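You operate a simulated robot arm through the tools that you are given. There is no shell and no other tool. Be economical: measure what you need, move in short steps, check, and stop when the job is done.

You run a simulated two-armed robot. Do the job below in one go: nothing can be reset, and whatever is moved stays where it is left.

JOB
Put the small bottle from the top of the side table on the steel table left of the grey juicer. Then fetch the white paper towels and set it on the steel table left of the grey juicer. Then put the red pack that expires last from the top of the side table on the blue tray. Then take the medium juice bottle and put it on top of the narrow carton. Keep to this order. Set down upright: small bottle, medium juice bottle.
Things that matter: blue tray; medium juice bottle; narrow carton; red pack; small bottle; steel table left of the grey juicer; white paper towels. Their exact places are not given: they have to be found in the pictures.

Only the result counts: the job must be done as asked and must still hold three seconds after the hand-in. Knocking over, shifting, dropping, spilling or breaking anything else fails it. Flat cloth is picked up by pressing the open fingertips on it (5 to 10 N) and closing them slowly along it; thin cloth reads only 2 to 8 mm in the jaws.

ROBOT AND FRAMES
Two 7-joint arms with four-finger grippers on one trunk, on a base that drives. Base frame: it is fixed to the floor where the robot stands at the start and does not move with it; the origin is under the middle of the robot, x ahead of it, y to its left, z up; the surface under the hand at the start is at about z = 750. Readings come in mm, degrees, newtons and seconds.
The left shoulder is at the start at [40, 181, 1130], the right one opposite. With the tool pointing down near the work surface each hand reaches from about 300 to 820 mm from the robot's upright axis, wherever it stands, measured 20 degrees to its own side. Places, roughly: blue tray (30x20x3 cm) [500, -200, 800]; medium juice bottle [-3000, -8000, 1000]; narrow carton (8x20x12 cm) [-2000, -8100, 1600]; red pack [750, 0, 750]; small bottle [500, 0, 750]; steel table left of the grey juicer [500, -1900, 700]; white paper towels (9x7x4 cm) [500, 100, 800]. Payload 3.67 kg a hand.
The tool frame of a hand sits at the grasp point between the pads (the TCP): z along the fingers, y along the line on which they close. The tips reach 28 mm beyond it. Largest opening 112 mm; the body of the gripper starts 73 mm behind the TCP.
Orientation is told as [roll, pitch, yaw] about the base's x, y, z axes, in that order, counted from this pose: with the fingers straight down and closing along the base's y, the tool's x points along the base's -x, its y along +y and its z along -z.

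CONTROLS
- The arms move only by the tool send_rows. It takes "left_deltas", "right_deltas" or both (then of equal length, played together; a hand with none holds still); each is a list of rows, each a list of 7 numbers: the turn, a rotation vector about the base's x, y, z in rad, then the shift along the base's x, y, z in mm, then the opening, from 0 (shut) to 1 (fully open). In form: [[ax, ay, az, tx, ty, tz, fingers], ...]. A call has 1 to 12 rows; each row is the pose to reach, as a shift and turn from the pose commanded when the call began. Rows are played at 5 a second. More than 50 mm and 8.6 degrees between two rows, or a gripper value outside its range, and nothing of the call is played. A pose out of reach is approached as far as the arm can. The call stops where the force on the tool passes 40 N (or 10 N more than at its start, if that is more) or the arm is blocked; 0.2 s more then pass. Each finger halts on what it meets, pressing with about 45 N; the grip force reading is that of the motor and also rises with nothing between the fingers. The clock runs only during rows and for 0.2 s after the last one: add rows that repeat a pose to give the fingers time. It gives the time, the measured TCP pose, the force on the tool (base axes), the opening and the grip force at its end, in the units of the frame above (readings bear some noise), with the torque about the TCP (base axes, N m) and any sound that the robot's microphone picked up.
- Cameras (640 x 400 px; columns grow to the right, rows downward): "scene" is now at [101.1, -14.2, 1345.8]; the picture's right is [-0.16, -0.99, 0.00], its down [-0.69, 0.11, -0.72] and it looks along [0.71, -0.12, -0.70] (base axes); focal length 279 px, centre (320, 200). "left" rides on the left gripper at [60, 18, -104] in its tool frame; the picture's right is [-0.29, 0.96, 0.00], its down [-0.80, -0.24, -0.55] and it looks along [-0.53, -0.16, 0.83] (tool axes); focal length 234 px, centre (320, 200). "right" rides on the right gripper at [60, -18, -104] in its tool frame; the picture's right is [0.29, 0.96, 0.00], its down [-0.80, 0.24, -0.55] and it looks along [-0.53, 0.16, 0.83] (tool axes); focal length 234 px, centre (320, 200).
- camera(camera): a new picture of that camera. It takes no simulated time.
- slide_trunk(by): slides the trunk up (or, below 0, down) by that many mm; the arms and the scene camera ride with it, the base frame stays. It gives what a move gives, with no picture.
- roll_base(legs): drives the robot by 1 to 6 legs, each [ahead, left, turn to the left] in mm, mm and degrees, along the robot's own axes; the way and the turn of a leg run together, so that a leg with both is an arc; at most 1500 mm and 180 degrees a leg. The arms and the cameras ride along, it lands a little off, and it stops where it bumps. It gives what a move gives.
- head_to(pan, tilt): turns the head with the scene camera to pan (to the left, within 86 degrees either way) and tilt (down, from -29 to 69), counted from straight ahead of the robot. It gives what a move gives.
- measure_at(camera, pixels): there is no depth. For up to 12 entries [column, row, z] of the newest picture of that camera ("zoom" is the newest enlarged one), the place [x, y] in the base frame at which the ray of that pixel passes the height z, good to about 2 mm. It takes no simulated time.
- close_up(camera, box): a new picture of the part [left, top, right, bottom] of that camera's present view, enlarged. It takes no simulated time.
- job_done(): hands the job in; it is judged then, once.

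Keep the steps short. Do not move on a guess: measure, check each grasp and each placing, and mend mistakes. In all there are 110 turns and 92 pictures (those below and enlarged ones count). Leave the grippers open and the arms clear of the work at the hand-in unless told otherwise, and finish with a single line.

The tools are called after "Call:" by a JSON object that holds its "name" and its "arguments". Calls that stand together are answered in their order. send_rows: Moves the arms, as the interface text tells. Its arguments: {"type":"object","properties":{"left_deltas":{"type":"array","items":{"type":"array","items":{"type":"number"}}},"right_deltas":{"type":"array","items":{"type":"array","items":{"type":"number"}}}},"required":[]} The other tools are called the same way: slide_trunk (by) slides the trunk up or down; roll_base (legs) drives the base; head_to (pan, tilt) turns the head that bears the scene camera; camera (camera) takes a picture; measure_at (camera, pixels) gives the place at which the rays of pixels pass given heights; close_up (camera, box) takes an enlarged picture of a part of a camera's view; job_done () hands the job in.

At the start:

```text
time_s: 0.0
left_ee_pos: [596.2, 211.7, 989.3]
left_orientation: [0.1, 0.1, 0.0]
left_force: [0.6, 0.0, -0.6]
left_wrist_torque: [0.0, -0.03, -0.03]
left_width: 111.9
left_finger_force: 0.0
right_ee_pos: [554.2, -187.4, 1026.8]
right_orientation: [0.0, 0.0, 0.0]
right_force: [0.2, 0.1, 0.8]
right_wrist_torque: [-0.02, 0.0, 0.01]
right_width: 112.1
right_finger_force: 0.0
trunk travel left (down, up): [-250.0, 264.0]
robot x, y, heading: [-1.3, 1.0, -0.5]
head pan, tilt: [-9.5, 44.2]
```

scene: 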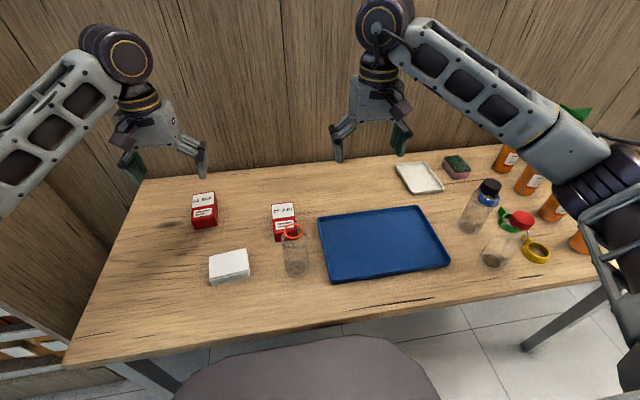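
right: 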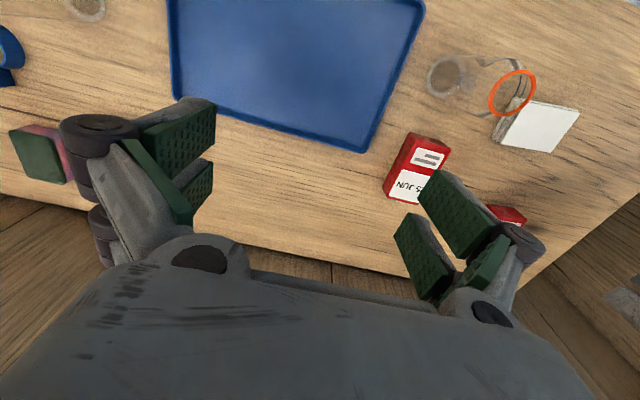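
left: 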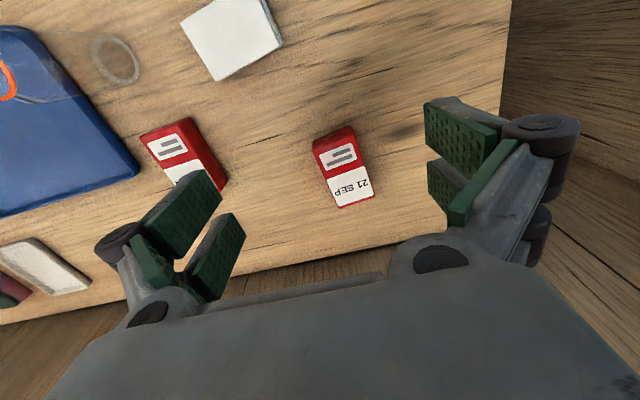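

I see the side table with two red packs, white paper towels, a bottle with an orange rim, and the blue tray. I'll enlarge the area and look at the right, where the steel table should be.

Call:
{"name": "close_up", "arguments": {"camera": "scene", "box": [180, 170, 340, 290]}}

Call:
{"name": "measure_at", "arguments": {"camera": "scene", "pixels": [[295, 270, 750], [293, 231, 850], [229, 268, 790], [284, 238, 750], [204, 224, 750], [385, 245, 760], [470, 228, 750], [495, 262, 750], [66, 362, 750], [145, 180, 750]]}}

Call:
{"name": "head_to", "arguments": {"pan": -80, "tilt": 30}}

Call:
{"name": "camera", "arguments": {"camera": "scene"}}

```text
3.33 times, centred on (260, 230) of scene
```

zoom: 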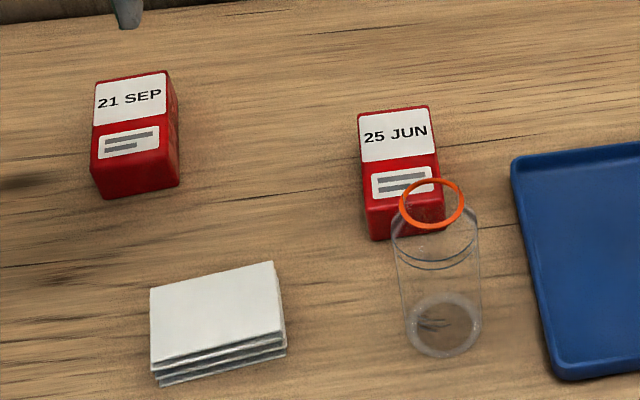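

```text
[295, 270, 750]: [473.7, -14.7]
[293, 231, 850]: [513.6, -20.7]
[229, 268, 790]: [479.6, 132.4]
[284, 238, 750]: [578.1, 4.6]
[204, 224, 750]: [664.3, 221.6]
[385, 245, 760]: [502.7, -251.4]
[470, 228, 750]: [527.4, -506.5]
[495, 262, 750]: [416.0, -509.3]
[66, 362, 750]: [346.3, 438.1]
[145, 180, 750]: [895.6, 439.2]
```

```text
time_s: 1.4
left_ee_pos: [596.3, 210.9, 988.9]
left_orientation: [0.1, 0.0, 0.0]
left_force: [0.2, 0.3, -0.1]
left_wrist_torque: [0.01, 0.01, -0.03]
left_width: 112.1
left_finger_force: 0.2
right_ee_pos: [554.8, -186.9, 1025.4]
right_orientation: [0.1, 0.1, 0.0]
right_force: [0.2, -0.7, 0.6]
right_wrist_torque: [0.0, -0.02, -0.04]
right_width: 112.0
right_finger_force: 0.1
trunk travel left (down, up): [-250.0, 264.0]
robot x, y, heading: [-0.3, 2.2, -0.1]
head pan, tilt: [-80.0, 30.0]
```

```text
87 pictures are left
```

scene: 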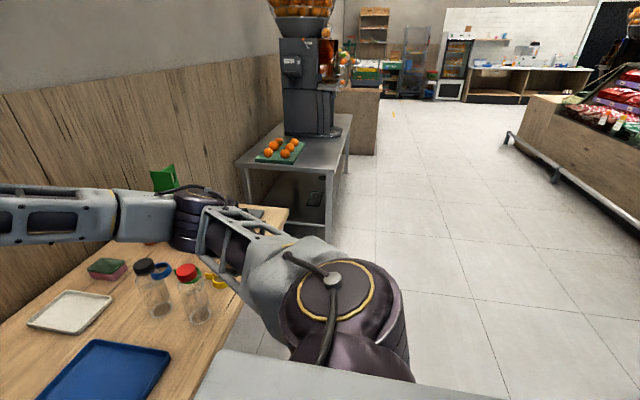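

The bottle with the orange rim is about 58 mm wide and 143 mm tall at (476, -17). The 21 SEP pack at (664, 222) is the one that expires last. I'll bring the right hand over the bottle at a safe height and look again.

Call:
{"name": "send_rows", "arguments": {"right_deltas": [[0, 0, 0, -18, 40, 0, 1], [0, 0, 0, -36, 80, 0, 1], [0, 0, 0, -54, 120, 0, 1], [0, 0, 0, -72, 160, 0, 1], [0, 0, 0, -78, 171, 0, 1]]}}

Call:
{"name": "head_to", "arguments": {"pan": 0, "tilt": 50}}

Call:
{"name": "camera", "arguments": {"camera": "right"}}

Call:
{"name": "camera", "arguments": {"camera": "scene"}}

```text
time_s: 2.6
left_ee_pos: [597.6, 211.2, 988.2]
left_orientation: [0.0, 0.0, -0.1]
left_force: [-0.5, -0.1, -0.8]
left_wrist_torque: [-0.01, -0.03, -0.02]
left_width: 111.8
left_finger_force: 0.0
right_ee_pos: [477.4, -14.5, 1026.8]
right_orientation: [0.0, 0.0, 0.0]
right_force: [-0.4, -0.4, -0.1]
right_wrist_torque: [0.02, -0.03, 0.02]
right_width: 111.8
right_finger_force: 0.0
trunk travel left (down, up): [-250.0, 264.0]
robot x, y, heading: [0.7, 0.0, 0.1]
head pan, tilt: [-80.0, 30.0]
```

```text
time_s: 4.2
left_ee_pos: [597.0, 211.4, 988.7]
left_orientation: [0.0, 0.0, 0.0]
left_force: [-0.6, -0.8, -0.9]
left_wrist_torque: [0.04, -0.01, 0.01]
left_width: 111.9
left_finger_force: 0.0
right_ee_pos: [476.6, -15.2, 1026.3]
right_orientation: [0.1, 0.0, 0.1]
right_force: [-0.1, -0.4, 0.1]
right_wrist_torque: [-0.01, 0.0, -0.01]
right_width: 111.8
right_finger_force: 0.0
trunk travel left (down, up): [-250.0, 264.0]
robot x, y, heading: [0.7, -0.3, 0.1]
head pan, tilt: [0.0, 50.0]
```

```text
86 pictures are left
```

right: 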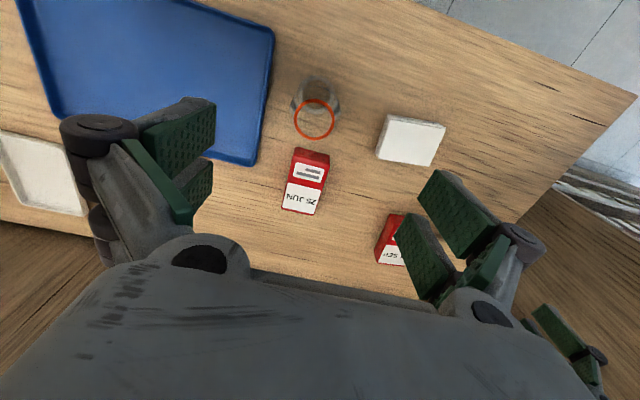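

```text
85 pictures are left
```

scene: 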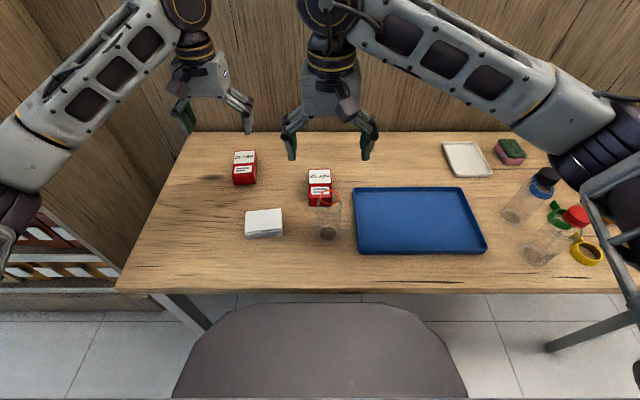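

I'll cross-check the bottle's height and centre from both views: the ring is at (314,119) in the right picture and (329,199) in the scene picture.

Call:
{"name": "close_up", "arguments": {"camera": "right", "box": [260, 50, 380, 150]}}

Call:
{"name": "measure_at", "arguments": {"camera": "right", "pixels": [[314, 119, 850], [314, 119, 870], [314, 119, 890], [318, 94, 750], [318, 94, 755]]}}

Call:
{"name": "measure_at", "arguments": {"camera": "scene", "pixels": [[329, 199, 850], [329, 199, 870], [329, 199, 890], [328, 233, 750], [328, 233, 755]]}}

```text
4.00 times, centred on (320, 100) of right
```

zoom: 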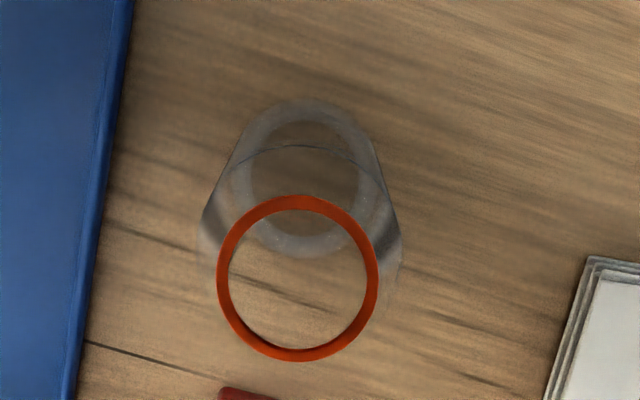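

```text
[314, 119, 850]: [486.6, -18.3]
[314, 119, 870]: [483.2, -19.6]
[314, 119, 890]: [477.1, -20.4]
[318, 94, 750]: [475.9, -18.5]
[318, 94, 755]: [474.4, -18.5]
```

```text
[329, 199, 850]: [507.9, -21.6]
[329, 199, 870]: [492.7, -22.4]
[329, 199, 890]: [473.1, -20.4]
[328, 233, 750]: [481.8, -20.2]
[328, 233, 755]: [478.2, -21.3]
```

Both views agree: bottle centre (478, -20), top at about 887. I'll lower the open hand to z 833 and close.

Call:
{"name": "send_rows", "arguments": {"right_deltas": [[0, 0, 0, 1, -5, -40, 1], [0, 0, 0, 1, -5, -80, 1], [0, 0, 0, 1, -5, -120, 1], [0, 0, 0, 1, -5, -160, 1], [0, 0, 0, 1, -5, -194, 1], [0, 0, 0, 1, -5, -194, 1], [0, 0, 0, 1, -5, -194, 0.7], [0, 0, 0, 1, -5, -194, 0.5], [0, 0, 0, 1, -5, -194, 0.4], [0, 0, 0, 1, -5, -194, 0.4], [0, 0, 0, 1, -5, -194, 0.4]]}}

Call:
{"name": "camera", "arguments": {"camera": "right"}}

```text
time_s: 6.5
left_ee_pos: [595.9, 210.5, 989.4]
left_orientation: [0.0, 0.0, 0.0]
left_force: [-0.8, 0.1, 0.0]
left_wrist_torque: [-0.01, -0.01, -0.02]
left_width: 112.0
left_finger_force: 0.1
right_ee_pos: [476.3, -19.0, 833.5]
right_orientation: [0.0, -0.1, 0.1]
right_force: [1.0, -2.2, 14.4]
right_wrist_torque: [-0.42, -0.33, -0.07]
right_width: 53.9
right_finger_force: 44.9
trunk travel left (down, up): [-250.0, 264.0]
robot x, y, heading: [-1.7, 1.3, -0.0]
head pan, tilt: [0.0, 50.0]
```

```text
83 pictures are left
```

right: 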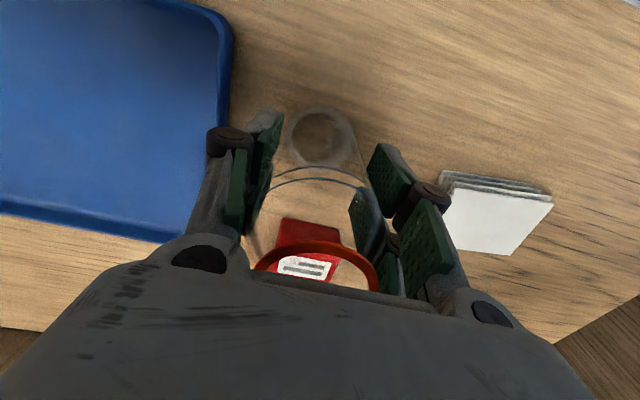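

The grip holds at 54 mm, but the tool reads 14 N upward. I'll find the bottle's shoulder height from the two arcs at (318,168) and (315,182), to see whether the pads sit on a taper.

Call:
{"name": "measure_at", "arguments": {"camera": "right", "pixels": [[318, 168, 780], [318, 168, 800], [318, 168, 820], [318, 168, 840], [315, 182, 800], [315, 182, 820], [315, 182, 840], [315, 182, 860], [320, 110, 750], [320, 165, 750]]}}

Call:
{"name": "close_up", "arguments": {"camera": "scene", "box": [270, 140, 390, 250]}}

```text
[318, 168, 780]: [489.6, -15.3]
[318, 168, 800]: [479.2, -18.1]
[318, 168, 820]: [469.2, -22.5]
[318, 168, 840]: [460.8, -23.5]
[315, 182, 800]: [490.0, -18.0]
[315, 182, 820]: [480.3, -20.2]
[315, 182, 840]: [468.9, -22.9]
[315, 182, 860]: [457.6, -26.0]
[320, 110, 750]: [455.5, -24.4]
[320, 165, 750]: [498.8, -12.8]
```

```text
3.64 times, centred on (330, 195) of scene
```

zoom: 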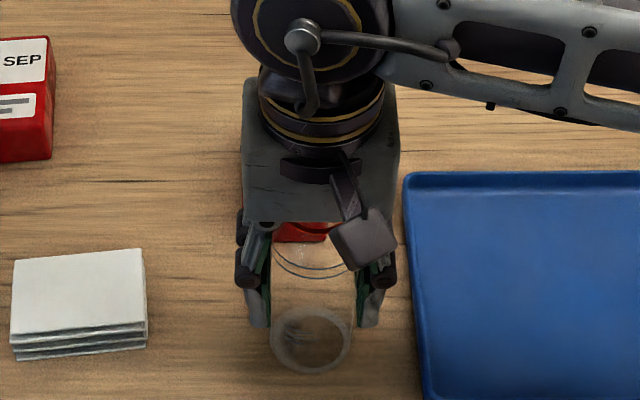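

The body is straight up to about 860, so the pads should be on it. I'll test-lift slowly by 40 mm.

Call:
{"name": "send_rows", "arguments": {"right_deltas": [[0, 0, 0, 0, 0, 8, 0.35], [0, 0, 0, 0, 0, 20, 0.35], [0, 0, 0, 0, 0, 40, 0.35], [0, 0, 0, 0, 0, 40, 0.35], [0, 0, 0, 0, 0, 40, 0.35]]}}

Call:
{"name": "close_up", "arguments": {"camera": "scene", "box": [270, 140, 390, 250]}}

```text
time_s: 7.8
left_ee_pos: [596.9, 210.8, 988.8]
left_orientation: [0.0, -0.1, 0.1]
left_force: [0.4, -0.4, 0.7]
left_wrist_torque: [0.0, 0.03, 0.02]
left_width: 112.1
left_finger_force: 0.1
right_ee_pos: [476.7, -20.2, 874.2]
right_orientation: [0.1, 0.0, -0.1]
right_force: [-0.6, -1.0, 0.4]
right_wrist_torque: [-0.01, 0.0, 0.02]
right_width: 53.7
right_finger_force: 45.6
trunk travel left (down, up): [-250.0, 264.0]
robot x, y, heading: [-0.4, 1.8, -0.0]
head pan, tilt: [0.0, 50.0]
```

```text
3.64 times, centred on (330, 195) of scene
```

zoom: 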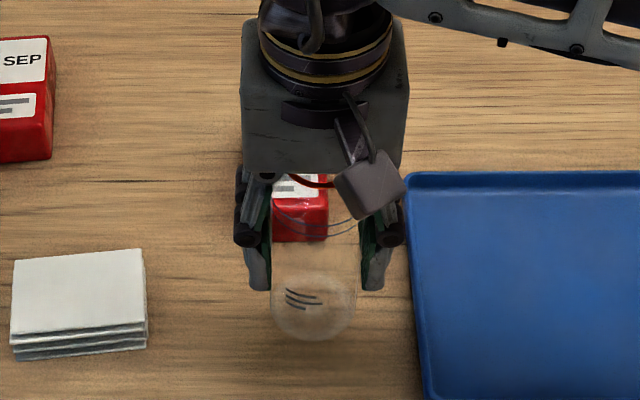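

The bottle is held off the table. I'll raise it to clear everything, back away, drive right toward the steel table, and look.

Call:
{"name": "send_rows", "arguments": {"right_deltas": [[0, 0, 0, 0, 0, 45, 0.35], [0, 0, 0, 0, 0, 90, 0.35], [0, 0, 0, 0, 0, 135, 0.35], [0, 0, 0, -40, -10, 160, 0.35], [0, 0, 0, -40, -50, 170, 0.35], [0, 0, 0, -40, -95, 170, 0.35], [0, 0, 0, -40, -140, 170, 0.35]]}}

Call:
{"name": "roll_base", "arguments": {"legs": [[-350, 0, 0], [0, -1300, 0]]}}

Call:
{"name": "head_to", "arguments": {"pan": -40, "tilt": 35}}

Call:
{"name": "camera", "arguments": {"camera": "scene"}}

```text
time_s: 9.3
left_ee_pos: [595.7, 211.1, 990.1]
left_orientation: [0.2, 0.0, 0.0]
left_force: [-0.3, -0.1, -0.3]
left_wrist_torque: [-0.01, 0.0, -0.01]
left_width: 111.9
left_finger_force: 0.0
right_ee_pos: [437.7, -163.6, 1043.2]
right_orientation: [0.0, 0.0, 0.0]
right_force: [-0.1, -0.5, -0.5]
right_wrist_torque: [0.05, -0.02, -0.01]
right_width: 53.6
right_finger_force: 45.3
trunk travel left (down, up): [-250.0, 264.0]
robot x, y, heading: [-0.9, 1.4, -0.2]
head pan, tilt: [0.0, 50.0]
```

```text
time_s: 18.1
left_ee_pos: [251.3, -1099.5, 989.1]
left_orientation: [0.0, -0.1, 1.3]
left_force: [-0.1, -0.3, 0.3]
left_wrist_torque: [0.0, 0.03, 0.0]
left_width: 112.1
left_finger_force: 0.1
right_ee_pos: [99.0, -1475.8, 1041.6]
right_orientation: [0.1, -0.1, 1.5]
right_force: [0.3, -0.3, -0.8]
right_wrist_torque: [0.0, 0.0, -0.02]
right_width: 53.5
right_finger_force: 44.8
trunk travel left (down, up): [-250.0, 264.0]
robot x, y, heading: [-341.3, -1324.2, 1.4]
head pan, tilt: [0.0, 50.0]
```

```text
time_s: 19.2
left_ee_pos: [251.3, -1100.0, 988.9]
left_orientation: [0.0, 0.0, 1.4]
left_force: [0.6, 0.0, 0.5]
left_wrist_torque: [0.0, 0.0, 0.01]
left_width: 111.9
left_finger_force: 0.0
right_ee_pos: [101.1, -1475.6, 1043.1]
right_orientation: [0.0, 0.0, 1.4]
right_force: [0.0, 0.0, -0.1]
right_wrist_torque: [-0.03, 0.0, -0.02]
right_width: 53.1
right_finger_force: 44.7
trunk travel left (down, up): [-250.0, 264.0]
robot x, y, heading: [-343.0, -1324.6, 1.3]
head pan, tilt: [-40.0, 35.0]
```

```text
80 pictures are left
```

scene: 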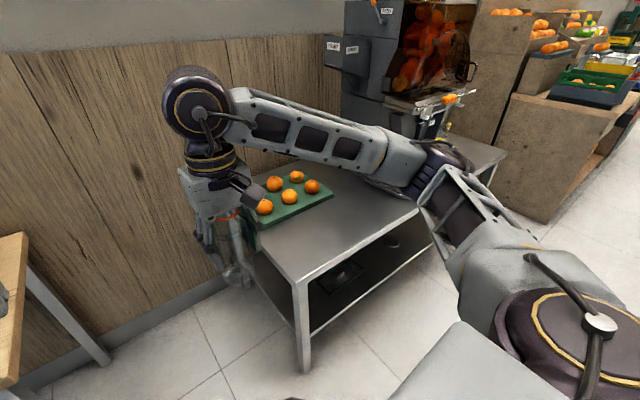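

The steel table is ahead right: juicer on its right part, green board with oranges at the left rear. I'll drive further right to face it and look down.

Call:
{"name": "roll_base", "arguments": {"legs": [[0, -480, -1.3]]}}

Call:
{"name": "head_to", "arguments": {"pan": -8, "tilt": 35}}

Call:
{"name": "camera", "arguments": {"camera": "scene"}}

Call:
{"name": "measure_at", "arguments": {"camera": "scene", "pixels": [[320, 200, 0]]}}

```text
time_s: 22.2
left_ee_pos: [261.1, -1610.0, 988.5]
left_orientation: [0.0, 0.0, -0.7]
left_force: [-0.6, 0.0, 0.0]
left_wrist_torque: [0.0, 0.0, 0.03]
left_width: 112.0
left_finger_force: 0.1
right_ee_pos: [97.0, -1980.9, 1041.9]
right_orientation: [0.0, 0.0, -0.7]
right_force: [-0.2, 1.2, -0.1]
right_wrist_torque: [0.02, -0.04, -0.01]
right_width: 53.6
right_finger_force: 45.4
trunk travel left (down, up): [-250.0, 264.0]
robot x, y, heading: [-341.1, -1811.7, -0.6]
head pan, tilt: [-40.0, 35.0]
```

```text
time_s: 23.1
left_ee_pos: [261.9, -1609.2, 988.8]
left_orientation: [0.0, -0.1, -0.6]
left_force: [0.3, 0.2, 0.8]
left_wrist_torque: [0.01, 0.0, 0.0]
left_width: 112.0
left_finger_force: 0.1
right_ee_pos: [98.5, -1980.4, 1042.7]
right_orientation: [0.0, 0.0, -0.7]
right_force: [-0.1, -0.3, -0.6]
right_wrist_torque: [-0.01, -0.03, -0.01]
right_width: 53.3
right_finger_force: 45.4
trunk travel left (down, up): [-250.0, 264.0]
robot x, y, heading: [-337.1, -1815.3, -0.8]
head pan, tilt: [-8.0, 35.0]
```

```text
79 pictures are left
```

scene: 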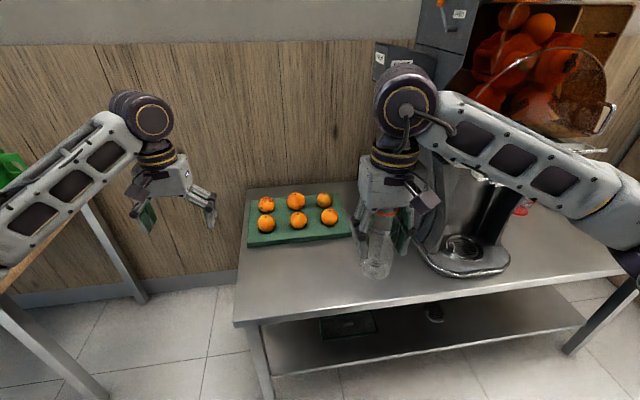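

```text
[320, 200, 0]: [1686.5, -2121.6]
```

I need the steel table's height, so I'll measure table points in the scene view and take right and left pictures for a second angle.

Call:
{"name": "measure_at", "arguments": {"camera": "scene", "pixels": [[235, 325, 650], [235, 325, 700], [235, 325, 750], [248, 246, 700], [248, 246, 750], [352, 236, 700], [352, 236, 750], [425, 270, 700], [425, 270, 750]]}}

Call:
{"name": "camera", "arguments": {"camera": "left"}}

Call:
{"name": "camera", "arguments": {"camera": "right"}}

```text
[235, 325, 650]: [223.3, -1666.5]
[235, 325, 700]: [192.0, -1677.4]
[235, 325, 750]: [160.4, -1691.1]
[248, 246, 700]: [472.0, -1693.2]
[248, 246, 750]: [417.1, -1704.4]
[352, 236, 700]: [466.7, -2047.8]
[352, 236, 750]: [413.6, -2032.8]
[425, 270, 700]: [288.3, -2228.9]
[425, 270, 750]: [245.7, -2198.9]
```

```text
78 pictures are left
```

left: 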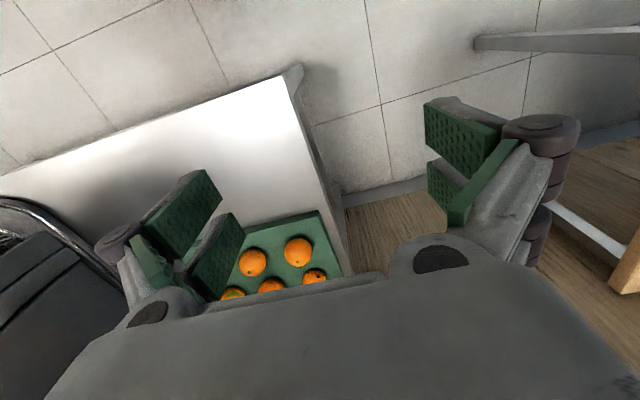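

```text
77 pictures are left
```

right: 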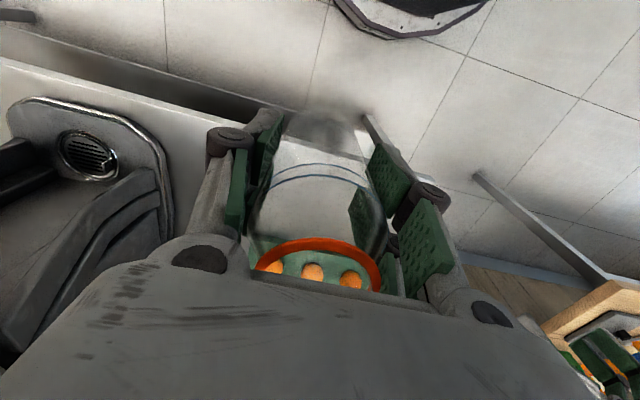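

Call:
{"name": "measure_at", "arguments": {"camera": "left", "pixels": [[284, 76, 650], [284, 76, 700], [284, 76, 750], [317, 210, 700], [317, 210, 750], [300, 68, 700], [300, 68, 750]]}}

```text
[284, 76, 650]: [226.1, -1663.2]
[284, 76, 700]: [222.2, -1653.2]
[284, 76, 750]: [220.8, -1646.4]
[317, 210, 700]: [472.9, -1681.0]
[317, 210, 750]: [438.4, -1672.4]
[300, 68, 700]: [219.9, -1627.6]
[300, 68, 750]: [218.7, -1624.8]
```

The two views match at a table height of about 650, with the front-left corner near (224, -1664). There is free space in front of the board, so I'll aim the bottle at about (365, -1920). I'll drive ahead and a bit left to keep the right elbow away from the juicer.

Call:
{"name": "roll_base", "arguments": {"legs": [[0, 110, 0.7], [190, 0, 0]]}}

Call:
{"name": "head_to", "arguments": {"pan": -20, "tilt": 45}}

Call:
{"name": "camera", "arguments": {"camera": "scene"}}

Call:
{"name": "measure_at", "arguments": {"camera": "scene", "pixels": [[320, 200, 650], [320, 300, 650]]}}

```text
time_s: 25.5
left_ee_pos: [453.0, -1492.9, 988.1]
left_orientation: [0.0, 0.1, 0.0]
left_force: [-0.2, -0.1, 0.6]
left_wrist_torque: [0.01, 0.02, 0.03]
left_width: 111.9
left_finger_force: 0.1
right_ee_pos: [293.2, -1866.7, 1042.1]
right_orientation: [0.0, 0.0, 0.0]
right_force: [1.1, -0.6, -0.5]
right_wrist_torque: [-0.01, 0.02, 0.0]
right_width: 53.1
right_finger_force: 44.8
trunk travel left (down, up): [-250.0, 264.0]
robot x, y, heading: [-143.9, -1706.7, 0.1]
head pan, tilt: [-8.0, 35.0]
```

```text
time_s: 26.3
left_ee_pos: [450.8, -1493.4, 990.1]
left_orientation: [0.0, 0.0, 0.0]
left_force: [-0.2, -0.1, -0.6]
left_wrist_torque: [0.02, 0.02, -0.05]
left_width: 112.0
left_finger_force: 0.1
right_ee_pos: [292.1, -1867.0, 1042.9]
right_orientation: [-0.1, 0.0, 0.0]
right_force: [-0.4, -0.4, -0.1]
right_wrist_torque: [-0.04, 0.01, -0.02]
right_width: 53.4
right_finger_force: 44.7
trunk travel left (down, up): [-250.0, 264.0]
robot x, y, heading: [-145.9, -1707.7, 0.1]
head pan, tilt: [-20.0, 45.0]
```

```text
76 pictures are left
```

scene: 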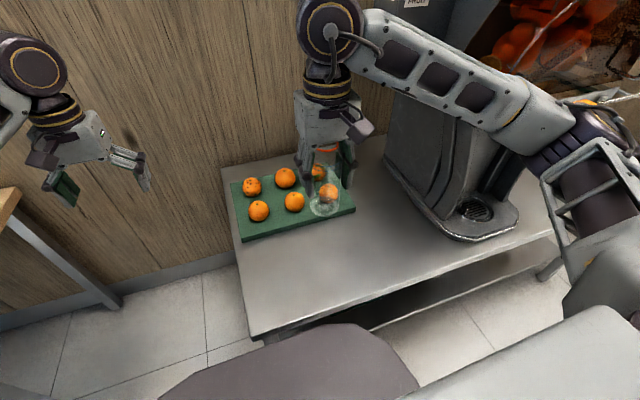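

```text
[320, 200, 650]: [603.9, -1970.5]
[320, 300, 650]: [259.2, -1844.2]
```

Call:
{"name": "measure_at", "arguments": {"camera": "scene", "pixels": [[241, 241, 650], [355, 211, 650], [386, 168, 650], [450, 237, 650], [250, 336, 650], [556, 233, 650], [320, 260, 650], [222, 170, 650]]}}

```text
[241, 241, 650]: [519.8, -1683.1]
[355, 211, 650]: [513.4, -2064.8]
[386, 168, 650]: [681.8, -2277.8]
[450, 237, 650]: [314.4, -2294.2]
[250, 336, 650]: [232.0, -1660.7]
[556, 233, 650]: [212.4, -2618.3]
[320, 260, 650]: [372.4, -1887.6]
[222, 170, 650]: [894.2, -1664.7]
```

Call:
{"name": "measure_at", "arguments": {"camera": "scene", "pixels": [[590, 130, 1150], [590, 130, 1100], [590, 130, 1050], [545, 150, 1150], [545, 150, 1100], [480, 215, 680], [560, 60, 1100], [560, 60, 1000]]}}

Call:
{"name": "camera", "arguments": {"camera": "right"}}

Call:
{"name": "head_to", "arguments": {"pan": -60, "tilt": 15}}

Call:
{"name": "camera", "arguments": {"camera": "scene"}}

```text
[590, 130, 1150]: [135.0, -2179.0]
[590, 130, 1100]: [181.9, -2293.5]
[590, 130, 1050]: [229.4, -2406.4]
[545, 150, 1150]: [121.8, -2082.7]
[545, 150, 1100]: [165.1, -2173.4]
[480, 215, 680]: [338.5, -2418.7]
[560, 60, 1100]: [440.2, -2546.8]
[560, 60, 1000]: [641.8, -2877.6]
```

```text
75 pictures are left
```

right: 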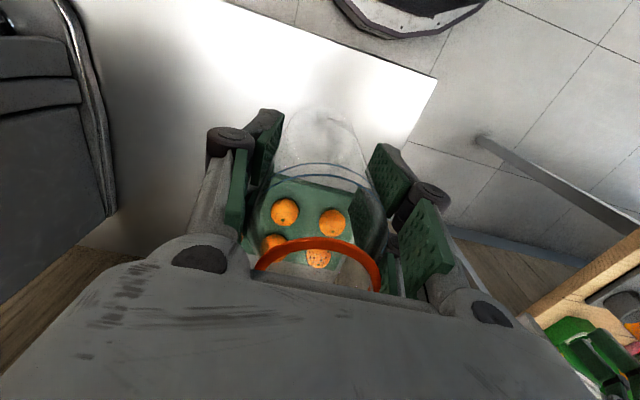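

```text
time_s: 27.4
left_ee_pos: [452.3, -1493.6, 988.3]
left_orientation: [0.0, 0.0, 0.0]
left_force: [-0.5, -0.9, 0.5]
left_wrist_torque: [0.01, -0.01, -0.02]
left_width: 111.9
left_finger_force: 0.1
right_ee_pos: [291.7, -1866.5, 1042.6]
right_orientation: [0.1, -0.1, 0.0]
right_force: [-0.8, -0.1, 0.3]
right_wrist_torque: [0.03, 0.0, -0.01]
right_width: 53.2
right_finger_force: 45.2
trunk travel left (down, up): [-250.0, 264.0]
robot x, y, heading: [-145.5, -1705.3, -0.2]
head pan, tilt: [-60.0, 15.0]
```

```text
74 pictures are left
```

scene: 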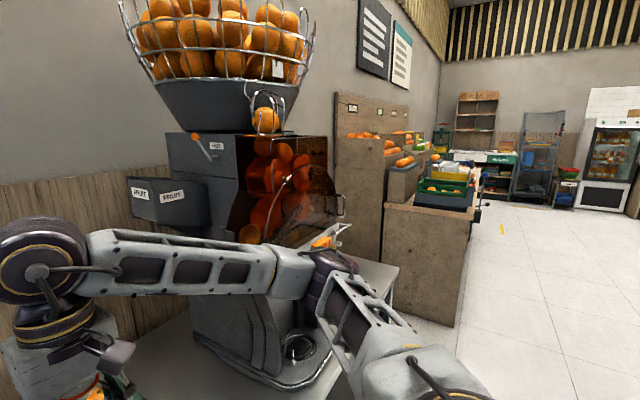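

The right elbow is at about x 150, clear of the juicer, whose front is past x 300. I'll lower the bottle over (365, -1905) to near the steel surface.

Call:
{"name": "send_rows", "arguments": {"right_deltas": [[0, 0, 0, 36, -20, -15, 0.35], [0, 0, 0, 73, -38, -40, 0.35], [0, 0, 0, 73, -38, -85, 0.35], [0, 0, 0, 73, -38, -130, 0.35], [0, 0, 0, 73, -38, -175, 0.35], [0, 0, 0, 73, -38, -220, 0.35], [0, 0, 0, 73, -38, -260, 0.35], [0, 0, 0, 73, -38, -285, 0.35], [0, 0, 0, 73, -38, -296, 0.35], [0, 0, 0, 73, -38, -296, 0.35]]}}

Call:
{"name": "head_to", "arguments": {"pan": -20, "tilt": 45}}

Call:
{"name": "camera", "arguments": {"camera": "scene"}}

```text
time_s: 29.6
left_ee_pos: [448.9, -1493.6, 988.5]
left_orientation: [0.1, 0.0, 0.0]
left_force: [0.3, 0.4, -0.3]
left_wrist_torque: [-0.01, 0.05, 0.01]
left_width: 112.0
left_finger_force: 0.0
right_ee_pos: [367.7, -1903.1, 753.8]
right_orientation: [0.3, -0.6, 0.0]
right_force: [-5.3, -0.7, 21.6]
right_wrist_torque: [-0.24, 0.68, -0.03]
right_width: 53.0
right_finger_force: 44.9
trunk travel left (down, up): [-250.0, 264.0]
robot x, y, heading: [-150.6, -1709.2, 0.3]
head pan, tilt: [-60.0, 15.0]
stopped in row 10 (right hand): the force on the tool passed its limit at 43 N (the readings are from after the stop); the commanded pose is now the measured one
```

```text
time_s: 30.6
left_ee_pos: [448.8, -1492.4, 990.8]
left_orientation: [0.0, -0.1, 0.0]
left_force: [1.0, -1.0, -0.2]
left_wrist_torque: [-0.01, 0.0, -0.01]
left_width: 112.1
left_finger_force: 0.1
right_ee_pos: [367.8, -1903.0, 754.2]
right_orientation: [0.1, -0.8, 0.1]
right_force: [3.8, -0.1, 31.7]
right_wrist_torque: [-0.18, 0.01, 0.0]
right_width: 53.0
right_finger_force: 44.8
trunk travel left (down, up): [-250.0, 264.0]
robot x, y, heading: [-143.8, -1706.8, -0.1]
head pan, tilt: [-20.0, 45.0]
```

```text
73 pictures are left
```

scene: 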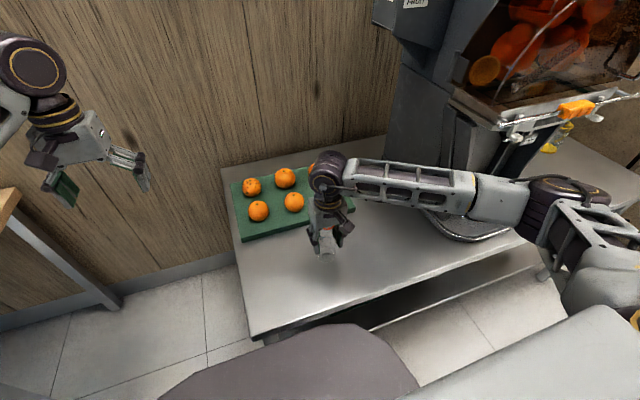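

Contact came at TCP z 754, which puts the bottle's bottom at about 671. I'll zoom to confirm it rests on the table.

Call:
{"name": "close_up", "arguments": {"camera": "scene", "box": [270, 140, 400, 280]}}

Call:
{"name": "camera", "arguments": {"camera": "right"}}

```text
2.86 times, centred on (335, 210) of scene
```

zoom: 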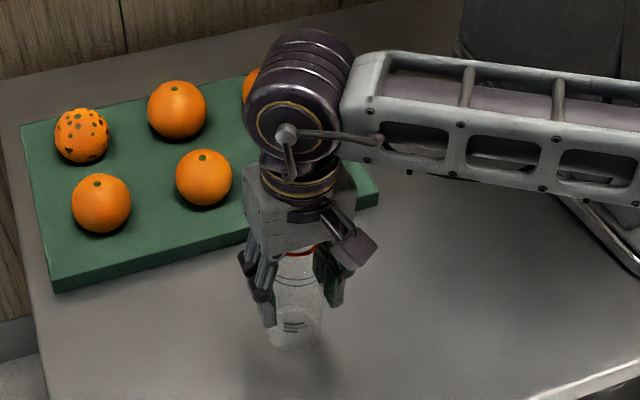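

```text
71 pictures are left
```

right: 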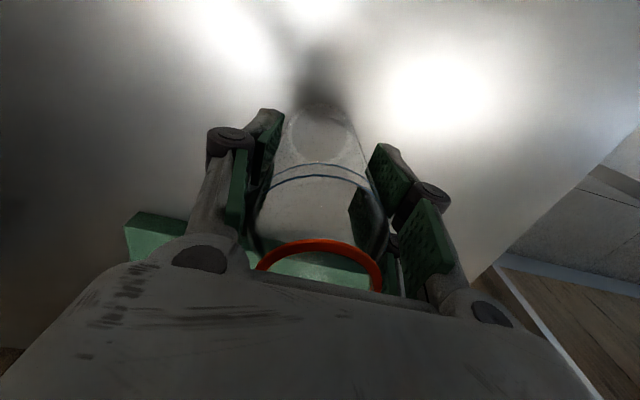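

It stands on the steel, so the table is at z of about 671. I'll ease the pressure by 2 mm, square the hand and open it.

Call:
{"name": "send_rows", "arguments": {"right_deltas": [[0, 0.012, 0, 0, 0, 2, 0.35], [0, 0.012, 0, 0, 0, 2, 0.35], [0, 0.012, 0, 0, 0, 2, 0.5], [0, 0.012, 0, 0, 0, 2, 0.6], [0, 0.012, 0, 0, 0, 2, 0.8], [0, 0.012, 0, 0, 0, 2, 1], [0, 0.012, 0, 0, 0, 2, 1]]}}

Call:
{"name": "camera", "arguments": {"camera": "right"}}

```text
time_s: 32.2
left_ee_pos: [449.2, -1493.5, 989.5]
left_orientation: [0.0, 0.1, -0.1]
left_force: [-0.3, 0.2, 0.5]
left_wrist_torque: [0.0, 0.01, -0.02]
left_width: 112.0
left_finger_force: 0.0
right_ee_pos: [367.7, -1903.5, 754.3]
right_orientation: [0.2, 0.0, 0.0]
right_force: [-0.8, 0.9, 14.7]
right_wrist_torque: [-0.05, -0.05, -0.03]
right_width: 112.2
right_finger_force: 0.1
trunk travel left (down, up): [-250.0, 264.0]
robot x, y, heading: [-144.9, -1705.3, 0.1]
head pan, tilt: [-20.0, 45.0]
```

```text
70 pictures are left
```

right: 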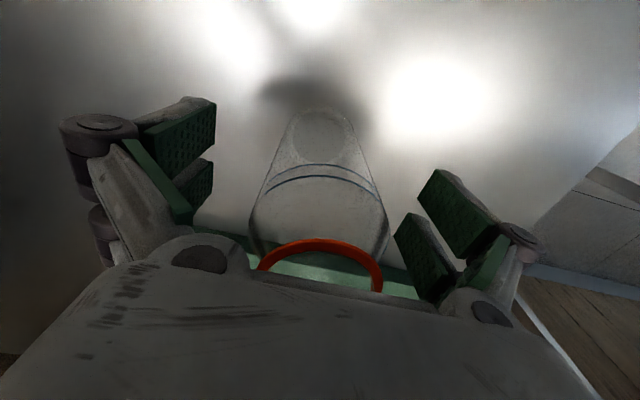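

The fingers are off, and the remaining push is the palm resting on the bottle's rim. I'll rise straight up and check.

Call:
{"name": "send_rows", "arguments": {"right_deltas": [[0, 0, 0, 0, 0, 15, 1], [0, 0, 0, 0, 0, 50, 1], [0, 0, 0, 0, 0, 95, 1], [0, 0, 0, 0, 0, 140, 1], [0, 0, 0, 0, 0, 185, 1], [0, 0, 0, 0, 0, 230, 1], [0, 0, 0, 0, 0, 275, 1]]}}

Call:
{"name": "camera", "arguments": {"camera": "scene"}}

```text
time_s: 33.9
left_ee_pos: [451.1, -1493.8, 990.5]
left_orientation: [0.0, 0.0, 0.1]
left_force: [-0.1, 0.8, 0.2]
left_wrist_torque: [0.0, -0.04, 0.01]
left_width: 112.0
left_finger_force: 0.1
right_ee_pos: [366.1, -1903.4, 1031.6]
right_orientation: [0.1, 0.2, 0.0]
right_force: [-0.6, -0.4, 1.3]
right_wrist_torque: [-0.02, -0.04, 0.0]
right_width: 111.8
right_finger_force: 0.1
trunk travel left (down, up): [-250.0, 264.0]
robot x, y, heading: [-146.0, -1704.8, 0.0]
head pan, tilt: [-20.0, 45.0]
```

```text
69 pictures are left
```

scene: 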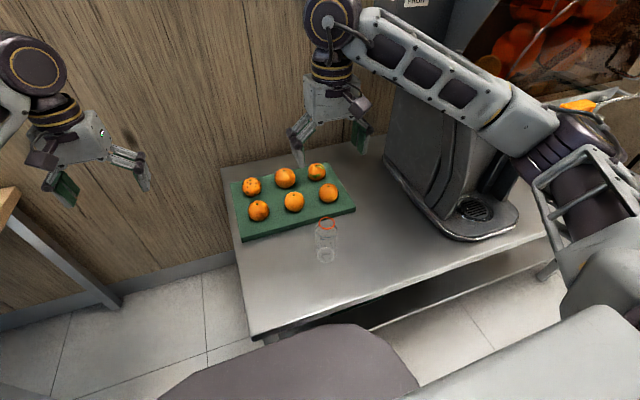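

The bottle stands upright on the steel table. I'll back off and return to the side table.

Call:
{"name": "roll_base", "arguments": {"legs": [[-230, 0, 0], [0, 1000, 0], [0, 715, 0], [360, 0, 0]]}}

Call:
{"name": "head_to", "arguments": {"pan": 0, "tilt": 50}}

Call:
{"name": "camera", "arguments": {"camera": "scene"}}

Call:
{"name": "close_up", "arguments": {"camera": "scene", "box": [220, 130, 380, 250]}}

```text
time_s: 46.2
left_ee_pos: [611.9, 216.2, 989.1]
left_orientation: [0.0, 0.0, -0.5]
left_force: [0.3, -0.5, 0.3]
left_wrist_torque: [0.01, 0.03, 0.01]
left_width: 111.9
left_finger_force: 0.0
right_ee_pos: [525.1, -192.9, 1029.9]
right_orientation: [0.1, 0.2, -0.6]
right_force: [1.3, 0.1, -0.2]
right_wrist_torque: [0.03, 0.02, 0.01]
right_width: 112.1
right_finger_force: 0.1
trunk travel left (down, up): [-250.0, 264.0]
robot x, y, heading: [15.7, 8.9, -0.5]
head pan, tilt: [-20.0, 45.0]
```

```text
time_s: 47.0
left_ee_pos: [611.7, 217.6, 989.1]
left_orientation: [0.0, 0.0, -0.5]
left_force: [-0.2, 0.5, 0.3]
left_wrist_torque: [0.02, -0.04, 0.0]
left_width: 111.9
left_finger_force: 0.0
right_ee_pos: [524.3, -192.7, 1031.8]
right_orientation: [0.1, 0.2, -0.6]
right_force: [0.3, 0.0, 0.0]
right_wrist_torque: [-0.03, -0.05, -0.02]
right_width: 112.0
right_finger_force: 0.0
trunk travel left (down, up): [-250.0, 264.0]
robot x, y, heading: [17.2, 11.7, -0.5]
head pan, tilt: [0.0, 50.0]
```

```text
68 pictures are left
```

scene: 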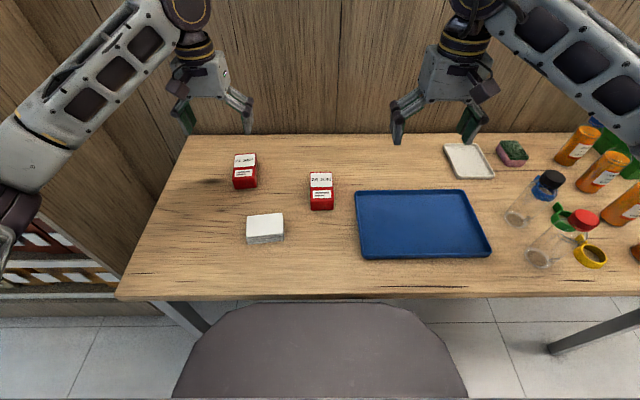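

```text
3.33 times, centred on (300, 190) of scene
```

zoom: 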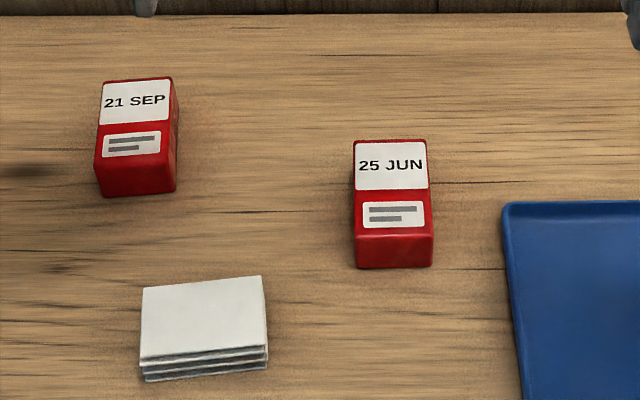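

I'll measure the towel stack's corners, both the top at about 785 and the bottom at 750.

Call:
{"name": "measure_at", "arguments": {"camera": "zoom", "pixels": [[143, 287, 785], [262, 276, 785], [268, 347, 785], [140, 357, 785], [145, 382, 750], [268, 369, 750], [140, 357, 775], [268, 347, 775], [143, 287, 775], [262, 276, 775]]}}

Call:
{"name": "camera", "arguments": {"camera": "left"}}

```text
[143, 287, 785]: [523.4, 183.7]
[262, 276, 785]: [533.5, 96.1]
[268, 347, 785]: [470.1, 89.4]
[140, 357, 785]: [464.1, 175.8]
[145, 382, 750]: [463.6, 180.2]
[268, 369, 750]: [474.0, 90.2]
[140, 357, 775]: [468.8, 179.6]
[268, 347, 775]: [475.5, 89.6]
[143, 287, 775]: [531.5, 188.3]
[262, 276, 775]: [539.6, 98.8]
```

```text
66 pictures are left
```

left: 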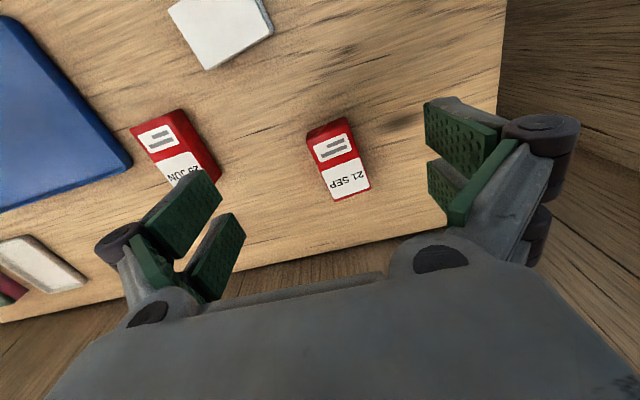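

The towel stack is about 88 mm along y and 62 along x, centred at (500, 137) and turned about +5.5°, with its top near 782. I'll bring the left hand above it with that yaw and check.

Call:
{"name": "send_rows", "arguments": {"left_deltas": [[0, 0, 0.03, -35, -25, -10, 1], [0, 0, 0.06, -70, -50, -30, 1], [0, 0, 0.09, -105, -75, -55, 1], [0, 0, 0.105, -112, -81, -95, 1], [0, 0, 0.105, -112, -81, -110, 1]]}}

Call:
{"name": "camera", "arguments": {"camera": "left"}}

Call:
{"name": "close_up", "arguments": {"camera": "scene", "box": [200, 130, 340, 260]}}

```text
time_s: 48.2
left_ee_pos: [499.4, 137.2, 880.7]
left_orientation: [-0.1, 0.0, 5.5]
left_force: [-0.2, 0.5, -0.8]
left_wrist_torque: [-0.03, 0.01, 0.02]
left_width: 111.9
left_finger_force: 0.1
right_ee_pos: [523.3, -192.8, 1030.4]
right_orientation: [0.1, 0.2, -0.6]
right_force: [0.5, 0.6, -0.5]
right_wrist_torque: [0.0, -0.02, 0.0]
right_width: 111.9
right_finger_force: 0.2
trunk travel left (down, up): [-250.0, 264.0]
robot x, y, heading: [13.8, 14.6, -0.7]
head pan, tilt: [0.0, 50.0]
```

```text
65 pictures are left
```

left: 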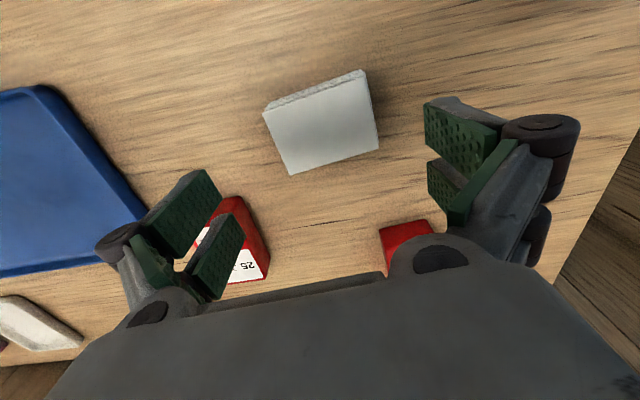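

```text
3.08 times, centred on (270, 195) of scene
```

zoom: 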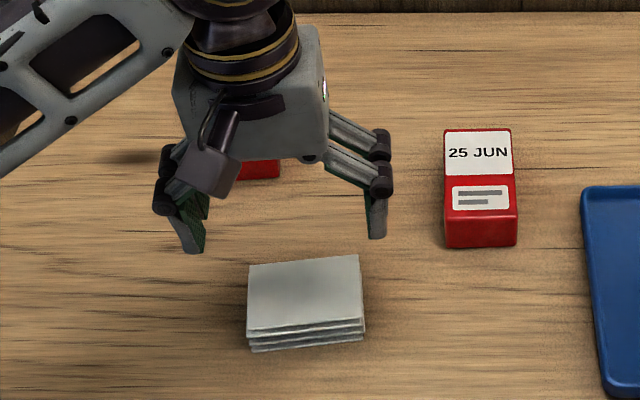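

Call:
{"name": "measure_at", "arguments": {"camera": "left", "pixels": [[290, 174, 780], [378, 148, 780], [366, 80, 780], [265, 116, 780], [263, 107, 750], [362, 70, 750]]}}

```text
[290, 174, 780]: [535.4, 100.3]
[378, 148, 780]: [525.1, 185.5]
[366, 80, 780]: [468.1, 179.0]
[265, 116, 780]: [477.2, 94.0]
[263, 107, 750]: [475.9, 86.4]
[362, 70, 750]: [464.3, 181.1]
```

Both views agree: centre (501, 139), yaw about 6.5°. I'll lower to TCP z 784 and close slowly.

Call:
{"name": "send_rows", "arguments": {"left_deltas": [[0, 0, 0.017, 2, 2, -40, 1], [0, 0, 0.017, 2, 2, -75, 1], [0, 0, 0.017, 2, 2, -90, 1], [0, 0, 0.017, 2, 2, -97, 1], [0, 0, 0.017, 2, 2, -97, 1], [0, 0, 0.017, 2, 2, -97, 0.85], [0, 0, 0.017, 2, 2, -97, 0.75], [0, 0, 0.017, 2, 2, -97, 0.65], [0, 0, 0.017, 2, 2, -97, 0.65]]}}

Call:
{"name": "camera", "arguments": {"camera": "left"}}

```text
time_s: 50.2
left_ee_pos: [503.8, 139.6, 784.1]
left_orientation: [0.0, 0.0, 6.5]
left_force: [-0.3, 0.5, 1.5]
left_wrist_torque: [0.0, -0.02, 0.05]
left_width: 89.0
left_finger_force: 45.0
right_ee_pos: [523.7, -193.6, 1030.6]
right_orientation: [0.1, 0.2, -0.6]
right_force: [0.5, 0.0, 0.2]
right_wrist_torque: [0.04, -0.01, -0.01]
right_width: 111.9
right_finger_force: 0.1
trunk travel left (down, up): [-250.0, 264.0]
robot x, y, heading: [14.6, 12.5, -0.2]
head pan, tilt: [0.0, 50.0]
```

```text
63 pictures are left
```

left: 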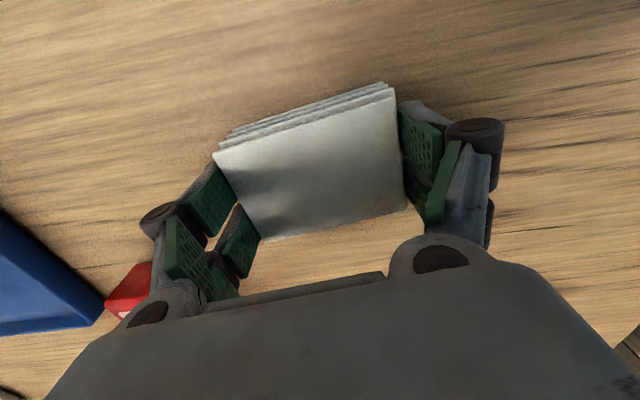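

Firm grip at 89 mm. I'll lift in two stages and look.

Call:
{"name": "send_rows", "arguments": {"left_deltas": [[0, 0, 0, 0, 0, 10, 0.65], [0, 0, 0, 0, 0, 40, 0.65], [0, 0, 0, 0, 0, 80, 0.65], [0, 0, 0, 0, 0, 120, 0.65], [0, 0, 0, -20, 20, 165, 0.65], [0, 0, -0.06, -40, 40, 205, 0.65], [0, 0, -0.12, -60, 50, 215, 0.65]]}}

Call:
{"name": "camera", "arguments": {"camera": "left"}}

```text
refused: row 5 steps farther than a row can; nothing moved
```

```text
62 pictures are left
```

left: 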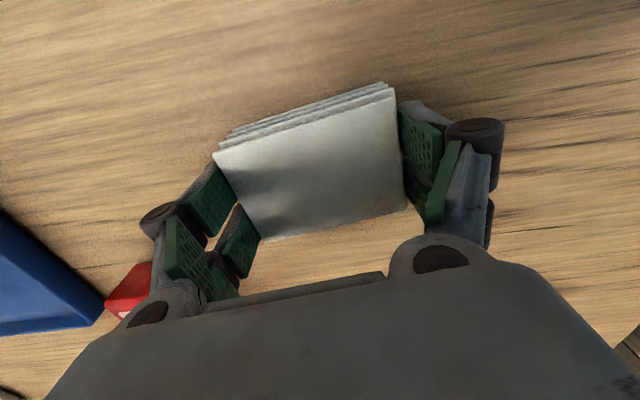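

A row was too long, so nothing moved. I'll resend with shorter steps.

Call:
{"name": "send_rows", "arguments": {"left_deltas": [[0, 0, 0, 0, 0, 10, 0.65], [0, 0, 0, 0, 0, 40, 0.65], [0, 0, 0, 0, 0, 80, 0.65], [0, 0, 0, 0, 0, 120, 0.65], [0, 0, 0, -10, 10, 155, 0.65], [0, 0, -0.06, -30, 25, 185, 0.65], [0, 0, -0.12, -50, 40, 215, 0.65]]}}

Call:
{"name": "camera", "arguments": {"camera": "left"}}

```text
time_s: 51.8
left_ee_pos: [450.6, 177.7, 997.3]
left_orientation: [0.0, -0.1, -0.5]
left_force: [0.0, 0.1, -0.2]
left_wrist_torque: [0.02, -0.01, -0.02]
left_width: 88.7
left_finger_force: 45.5
right_ee_pos: [523.8, -193.0, 1030.9]
right_orientation: [0.1, 0.1, -0.7]
right_force: [-0.9, -0.4, -0.1]
right_wrist_torque: [-0.01, -0.02, 0.0]
right_width: 111.7
right_finger_force: 0.0
trunk travel left (down, up): [-250.0, 264.0]
robot x, y, heading: [7.9, 11.3, -0.6]
head pan, tilt: [0.0, 50.0]
```

```text
61 pictures are left
```

left: 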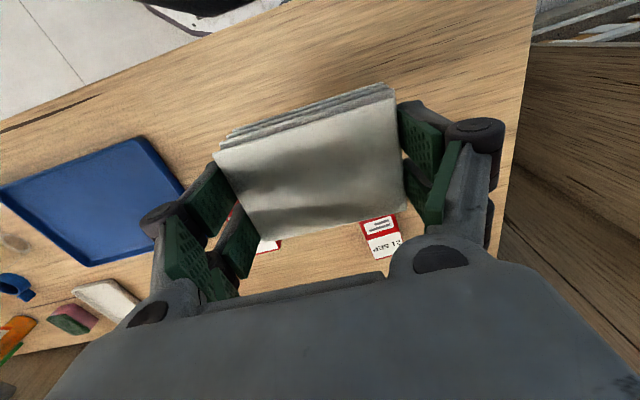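

The towels are held. I'll tuck the right arm back so it stays clear of the juicer, then drive to the steel table, stopping short of it.

Call:
{"name": "send_rows", "arguments": {"right_deltas": [[0, 0, 0, -40, -12, 0, 1], [0, 0, 0, -80, -25, 0, 1], [0, 0, 0, -120, -37, 0, 1], [0, 0, 0, -150, -50, 0, 1]]}}

Call:
{"name": "roll_base", "arguments": {"legs": [[-350, 0, 0.6], [0, -1000, 0], [0, -700, 0]]}}

Call:
{"name": "head_to", "arguments": {"pan": -8, "tilt": 40}}

Call:
{"name": "camera", "arguments": {"camera": "scene"}}

```text
time_s: 52.8
left_ee_pos: [451.4, 178.3, 997.8]
left_orientation: [0.0, -0.2, -0.3]
left_force: [-0.4, 0.2, 0.1]
left_wrist_torque: [0.04, -0.04, 0.02]
left_width: 88.8
left_finger_force: 44.4
right_ee_pos: [372.5, -244.2, 1032.3]
right_orientation: [0.1, 0.0, -0.6]
right_force: [0.2, -0.5, -0.6]
right_wrist_torque: [0.0, -0.03, -0.02]
right_width: 111.9
right_finger_force: 0.0
trunk travel left (down, up): [-250.0, 264.0]
robot x, y, heading: [10.7, 9.5, -0.7]
head pan, tilt: [0.0, 50.0]
```

```text
time_s: 63.5
left_ee_pos: [113.9, -1496.2, 997.6]
left_orientation: [0.0, 0.0, 0.6]
left_force: [0.3, 0.7, 0.0]
left_wrist_torque: [0.0, 0.02, 0.0]
left_width: 88.9
left_finger_force: 45.3
right_ee_pos: [45.7, -1919.8, 1031.2]
right_orientation: [0.1, 0.1, 0.5]
right_force: [-0.2, -0.1, -0.1]
right_wrist_torque: [0.0, -0.01, 0.01]
right_width: 112.0
right_finger_force: 0.0
trunk travel left (down, up): [-250.0, 264.0]
robot x, y, heading: [-322.1, -1671.0, 0.5]
head pan, tilt: [0.0, 50.0]
```

```text
time_s: 64.2
left_ee_pos: [113.2, -1495.6, 998.8]
left_orientation: [0.0, 0.1, 0.5]
left_force: [-0.9, 0.5, -0.4]
left_wrist_torque: [-0.01, 0.01, -0.01]
left_width: 88.7
left_finger_force: 44.9
right_ee_pos: [45.5, -1917.7, 1032.0]
right_orientation: [0.1, 0.3, 0.5]
right_force: [0.0, -1.1, -0.4]
right_wrist_torque: [0.01, -0.03, -0.01]
right_width: 111.8
right_finger_force: 0.0
trunk travel left (down, up): [-250.0, 264.0]
robot x, y, heading: [-320.9, -1672.8, 0.2]
head pan, tilt: [-8.0, 40.0]
```

```text
60 pictures are left
```

scene: 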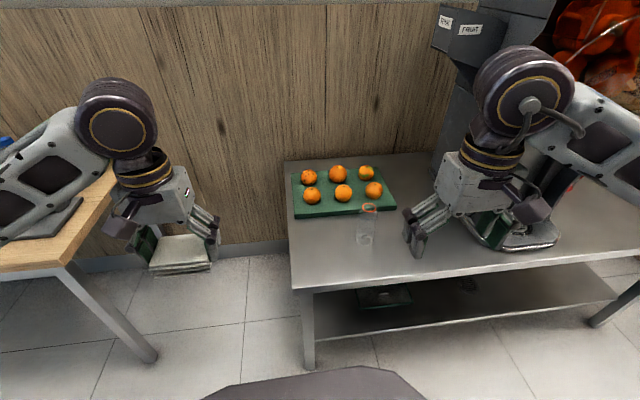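

I'll drive 170 ahead and 80 right, which brings the left hand within reach of (375, -1765).

Call:
{"name": "roll_base", "arguments": {"legs": [[0, -80, -0.2], [170, 0, 0]]}}

Call:
{"name": "head_to", "arguments": {"pan": -10, "tilt": 48}}

Call:
{"name": "camera", "arguments": {"camera": "scene"}}

Call:
{"name": "measure_at", "arguments": {"camera": "scene", "pixels": [[320, 200, 671]]}}

```text
time_s: 66.4
left_ee_pos: [285.4, -1579.0, 996.2]
left_orientation: [0.1, 0.1, 0.4]
left_force: [-0.6, 0.3, -0.6]
left_wrist_torque: [0.02, 0.02, 0.01]
left_width: 88.7
left_finger_force: 44.8
right_ee_pos: [214.3, -2000.6, 1032.0]
right_orientation: [0.1, 0.3, 0.2]
right_force: [1.0, 0.6, 0.1]
right_wrist_torque: [-0.01, 0.01, -0.04]
right_width: 111.7
right_finger_force: 0.1
trunk travel left (down, up): [-250.0, 264.0]
robot x, y, heading: [-150.7, -1746.1, 0.3]
head pan, tilt: [-8.0, 40.0]
```

```text
time_s: 67.0
left_ee_pos: [285.1, -1578.3, 998.0]
left_orientation: [0.0, 0.0, 0.2]
left_force: [0.8, 0.3, -1.3]
left_wrist_torque: [0.01, 0.01, -0.01]
left_width: 88.9
left_finger_force: 45.2
right_ee_pos: [213.2, -2000.2, 1031.6]
right_orientation: [0.1, 0.2, 0.0]
right_force: [1.1, 0.0, -0.8]
right_wrist_torque: [-0.01, 0.01, 0.04]
right_width: 111.7
right_finger_force: 0.1
trunk travel left (down, up): [-250.0, 264.0]
robot x, y, heading: [-150.7, -1750.9, 0.4]
head pan, tilt: [-10.0, 48.0]
```

```text
59 pictures are left
```

scene: 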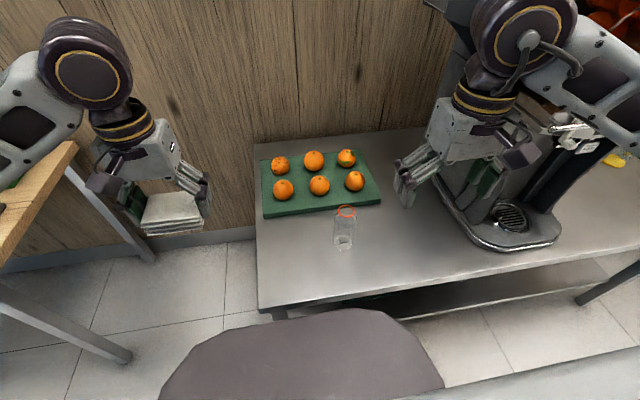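

```text
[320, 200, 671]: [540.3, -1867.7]
```

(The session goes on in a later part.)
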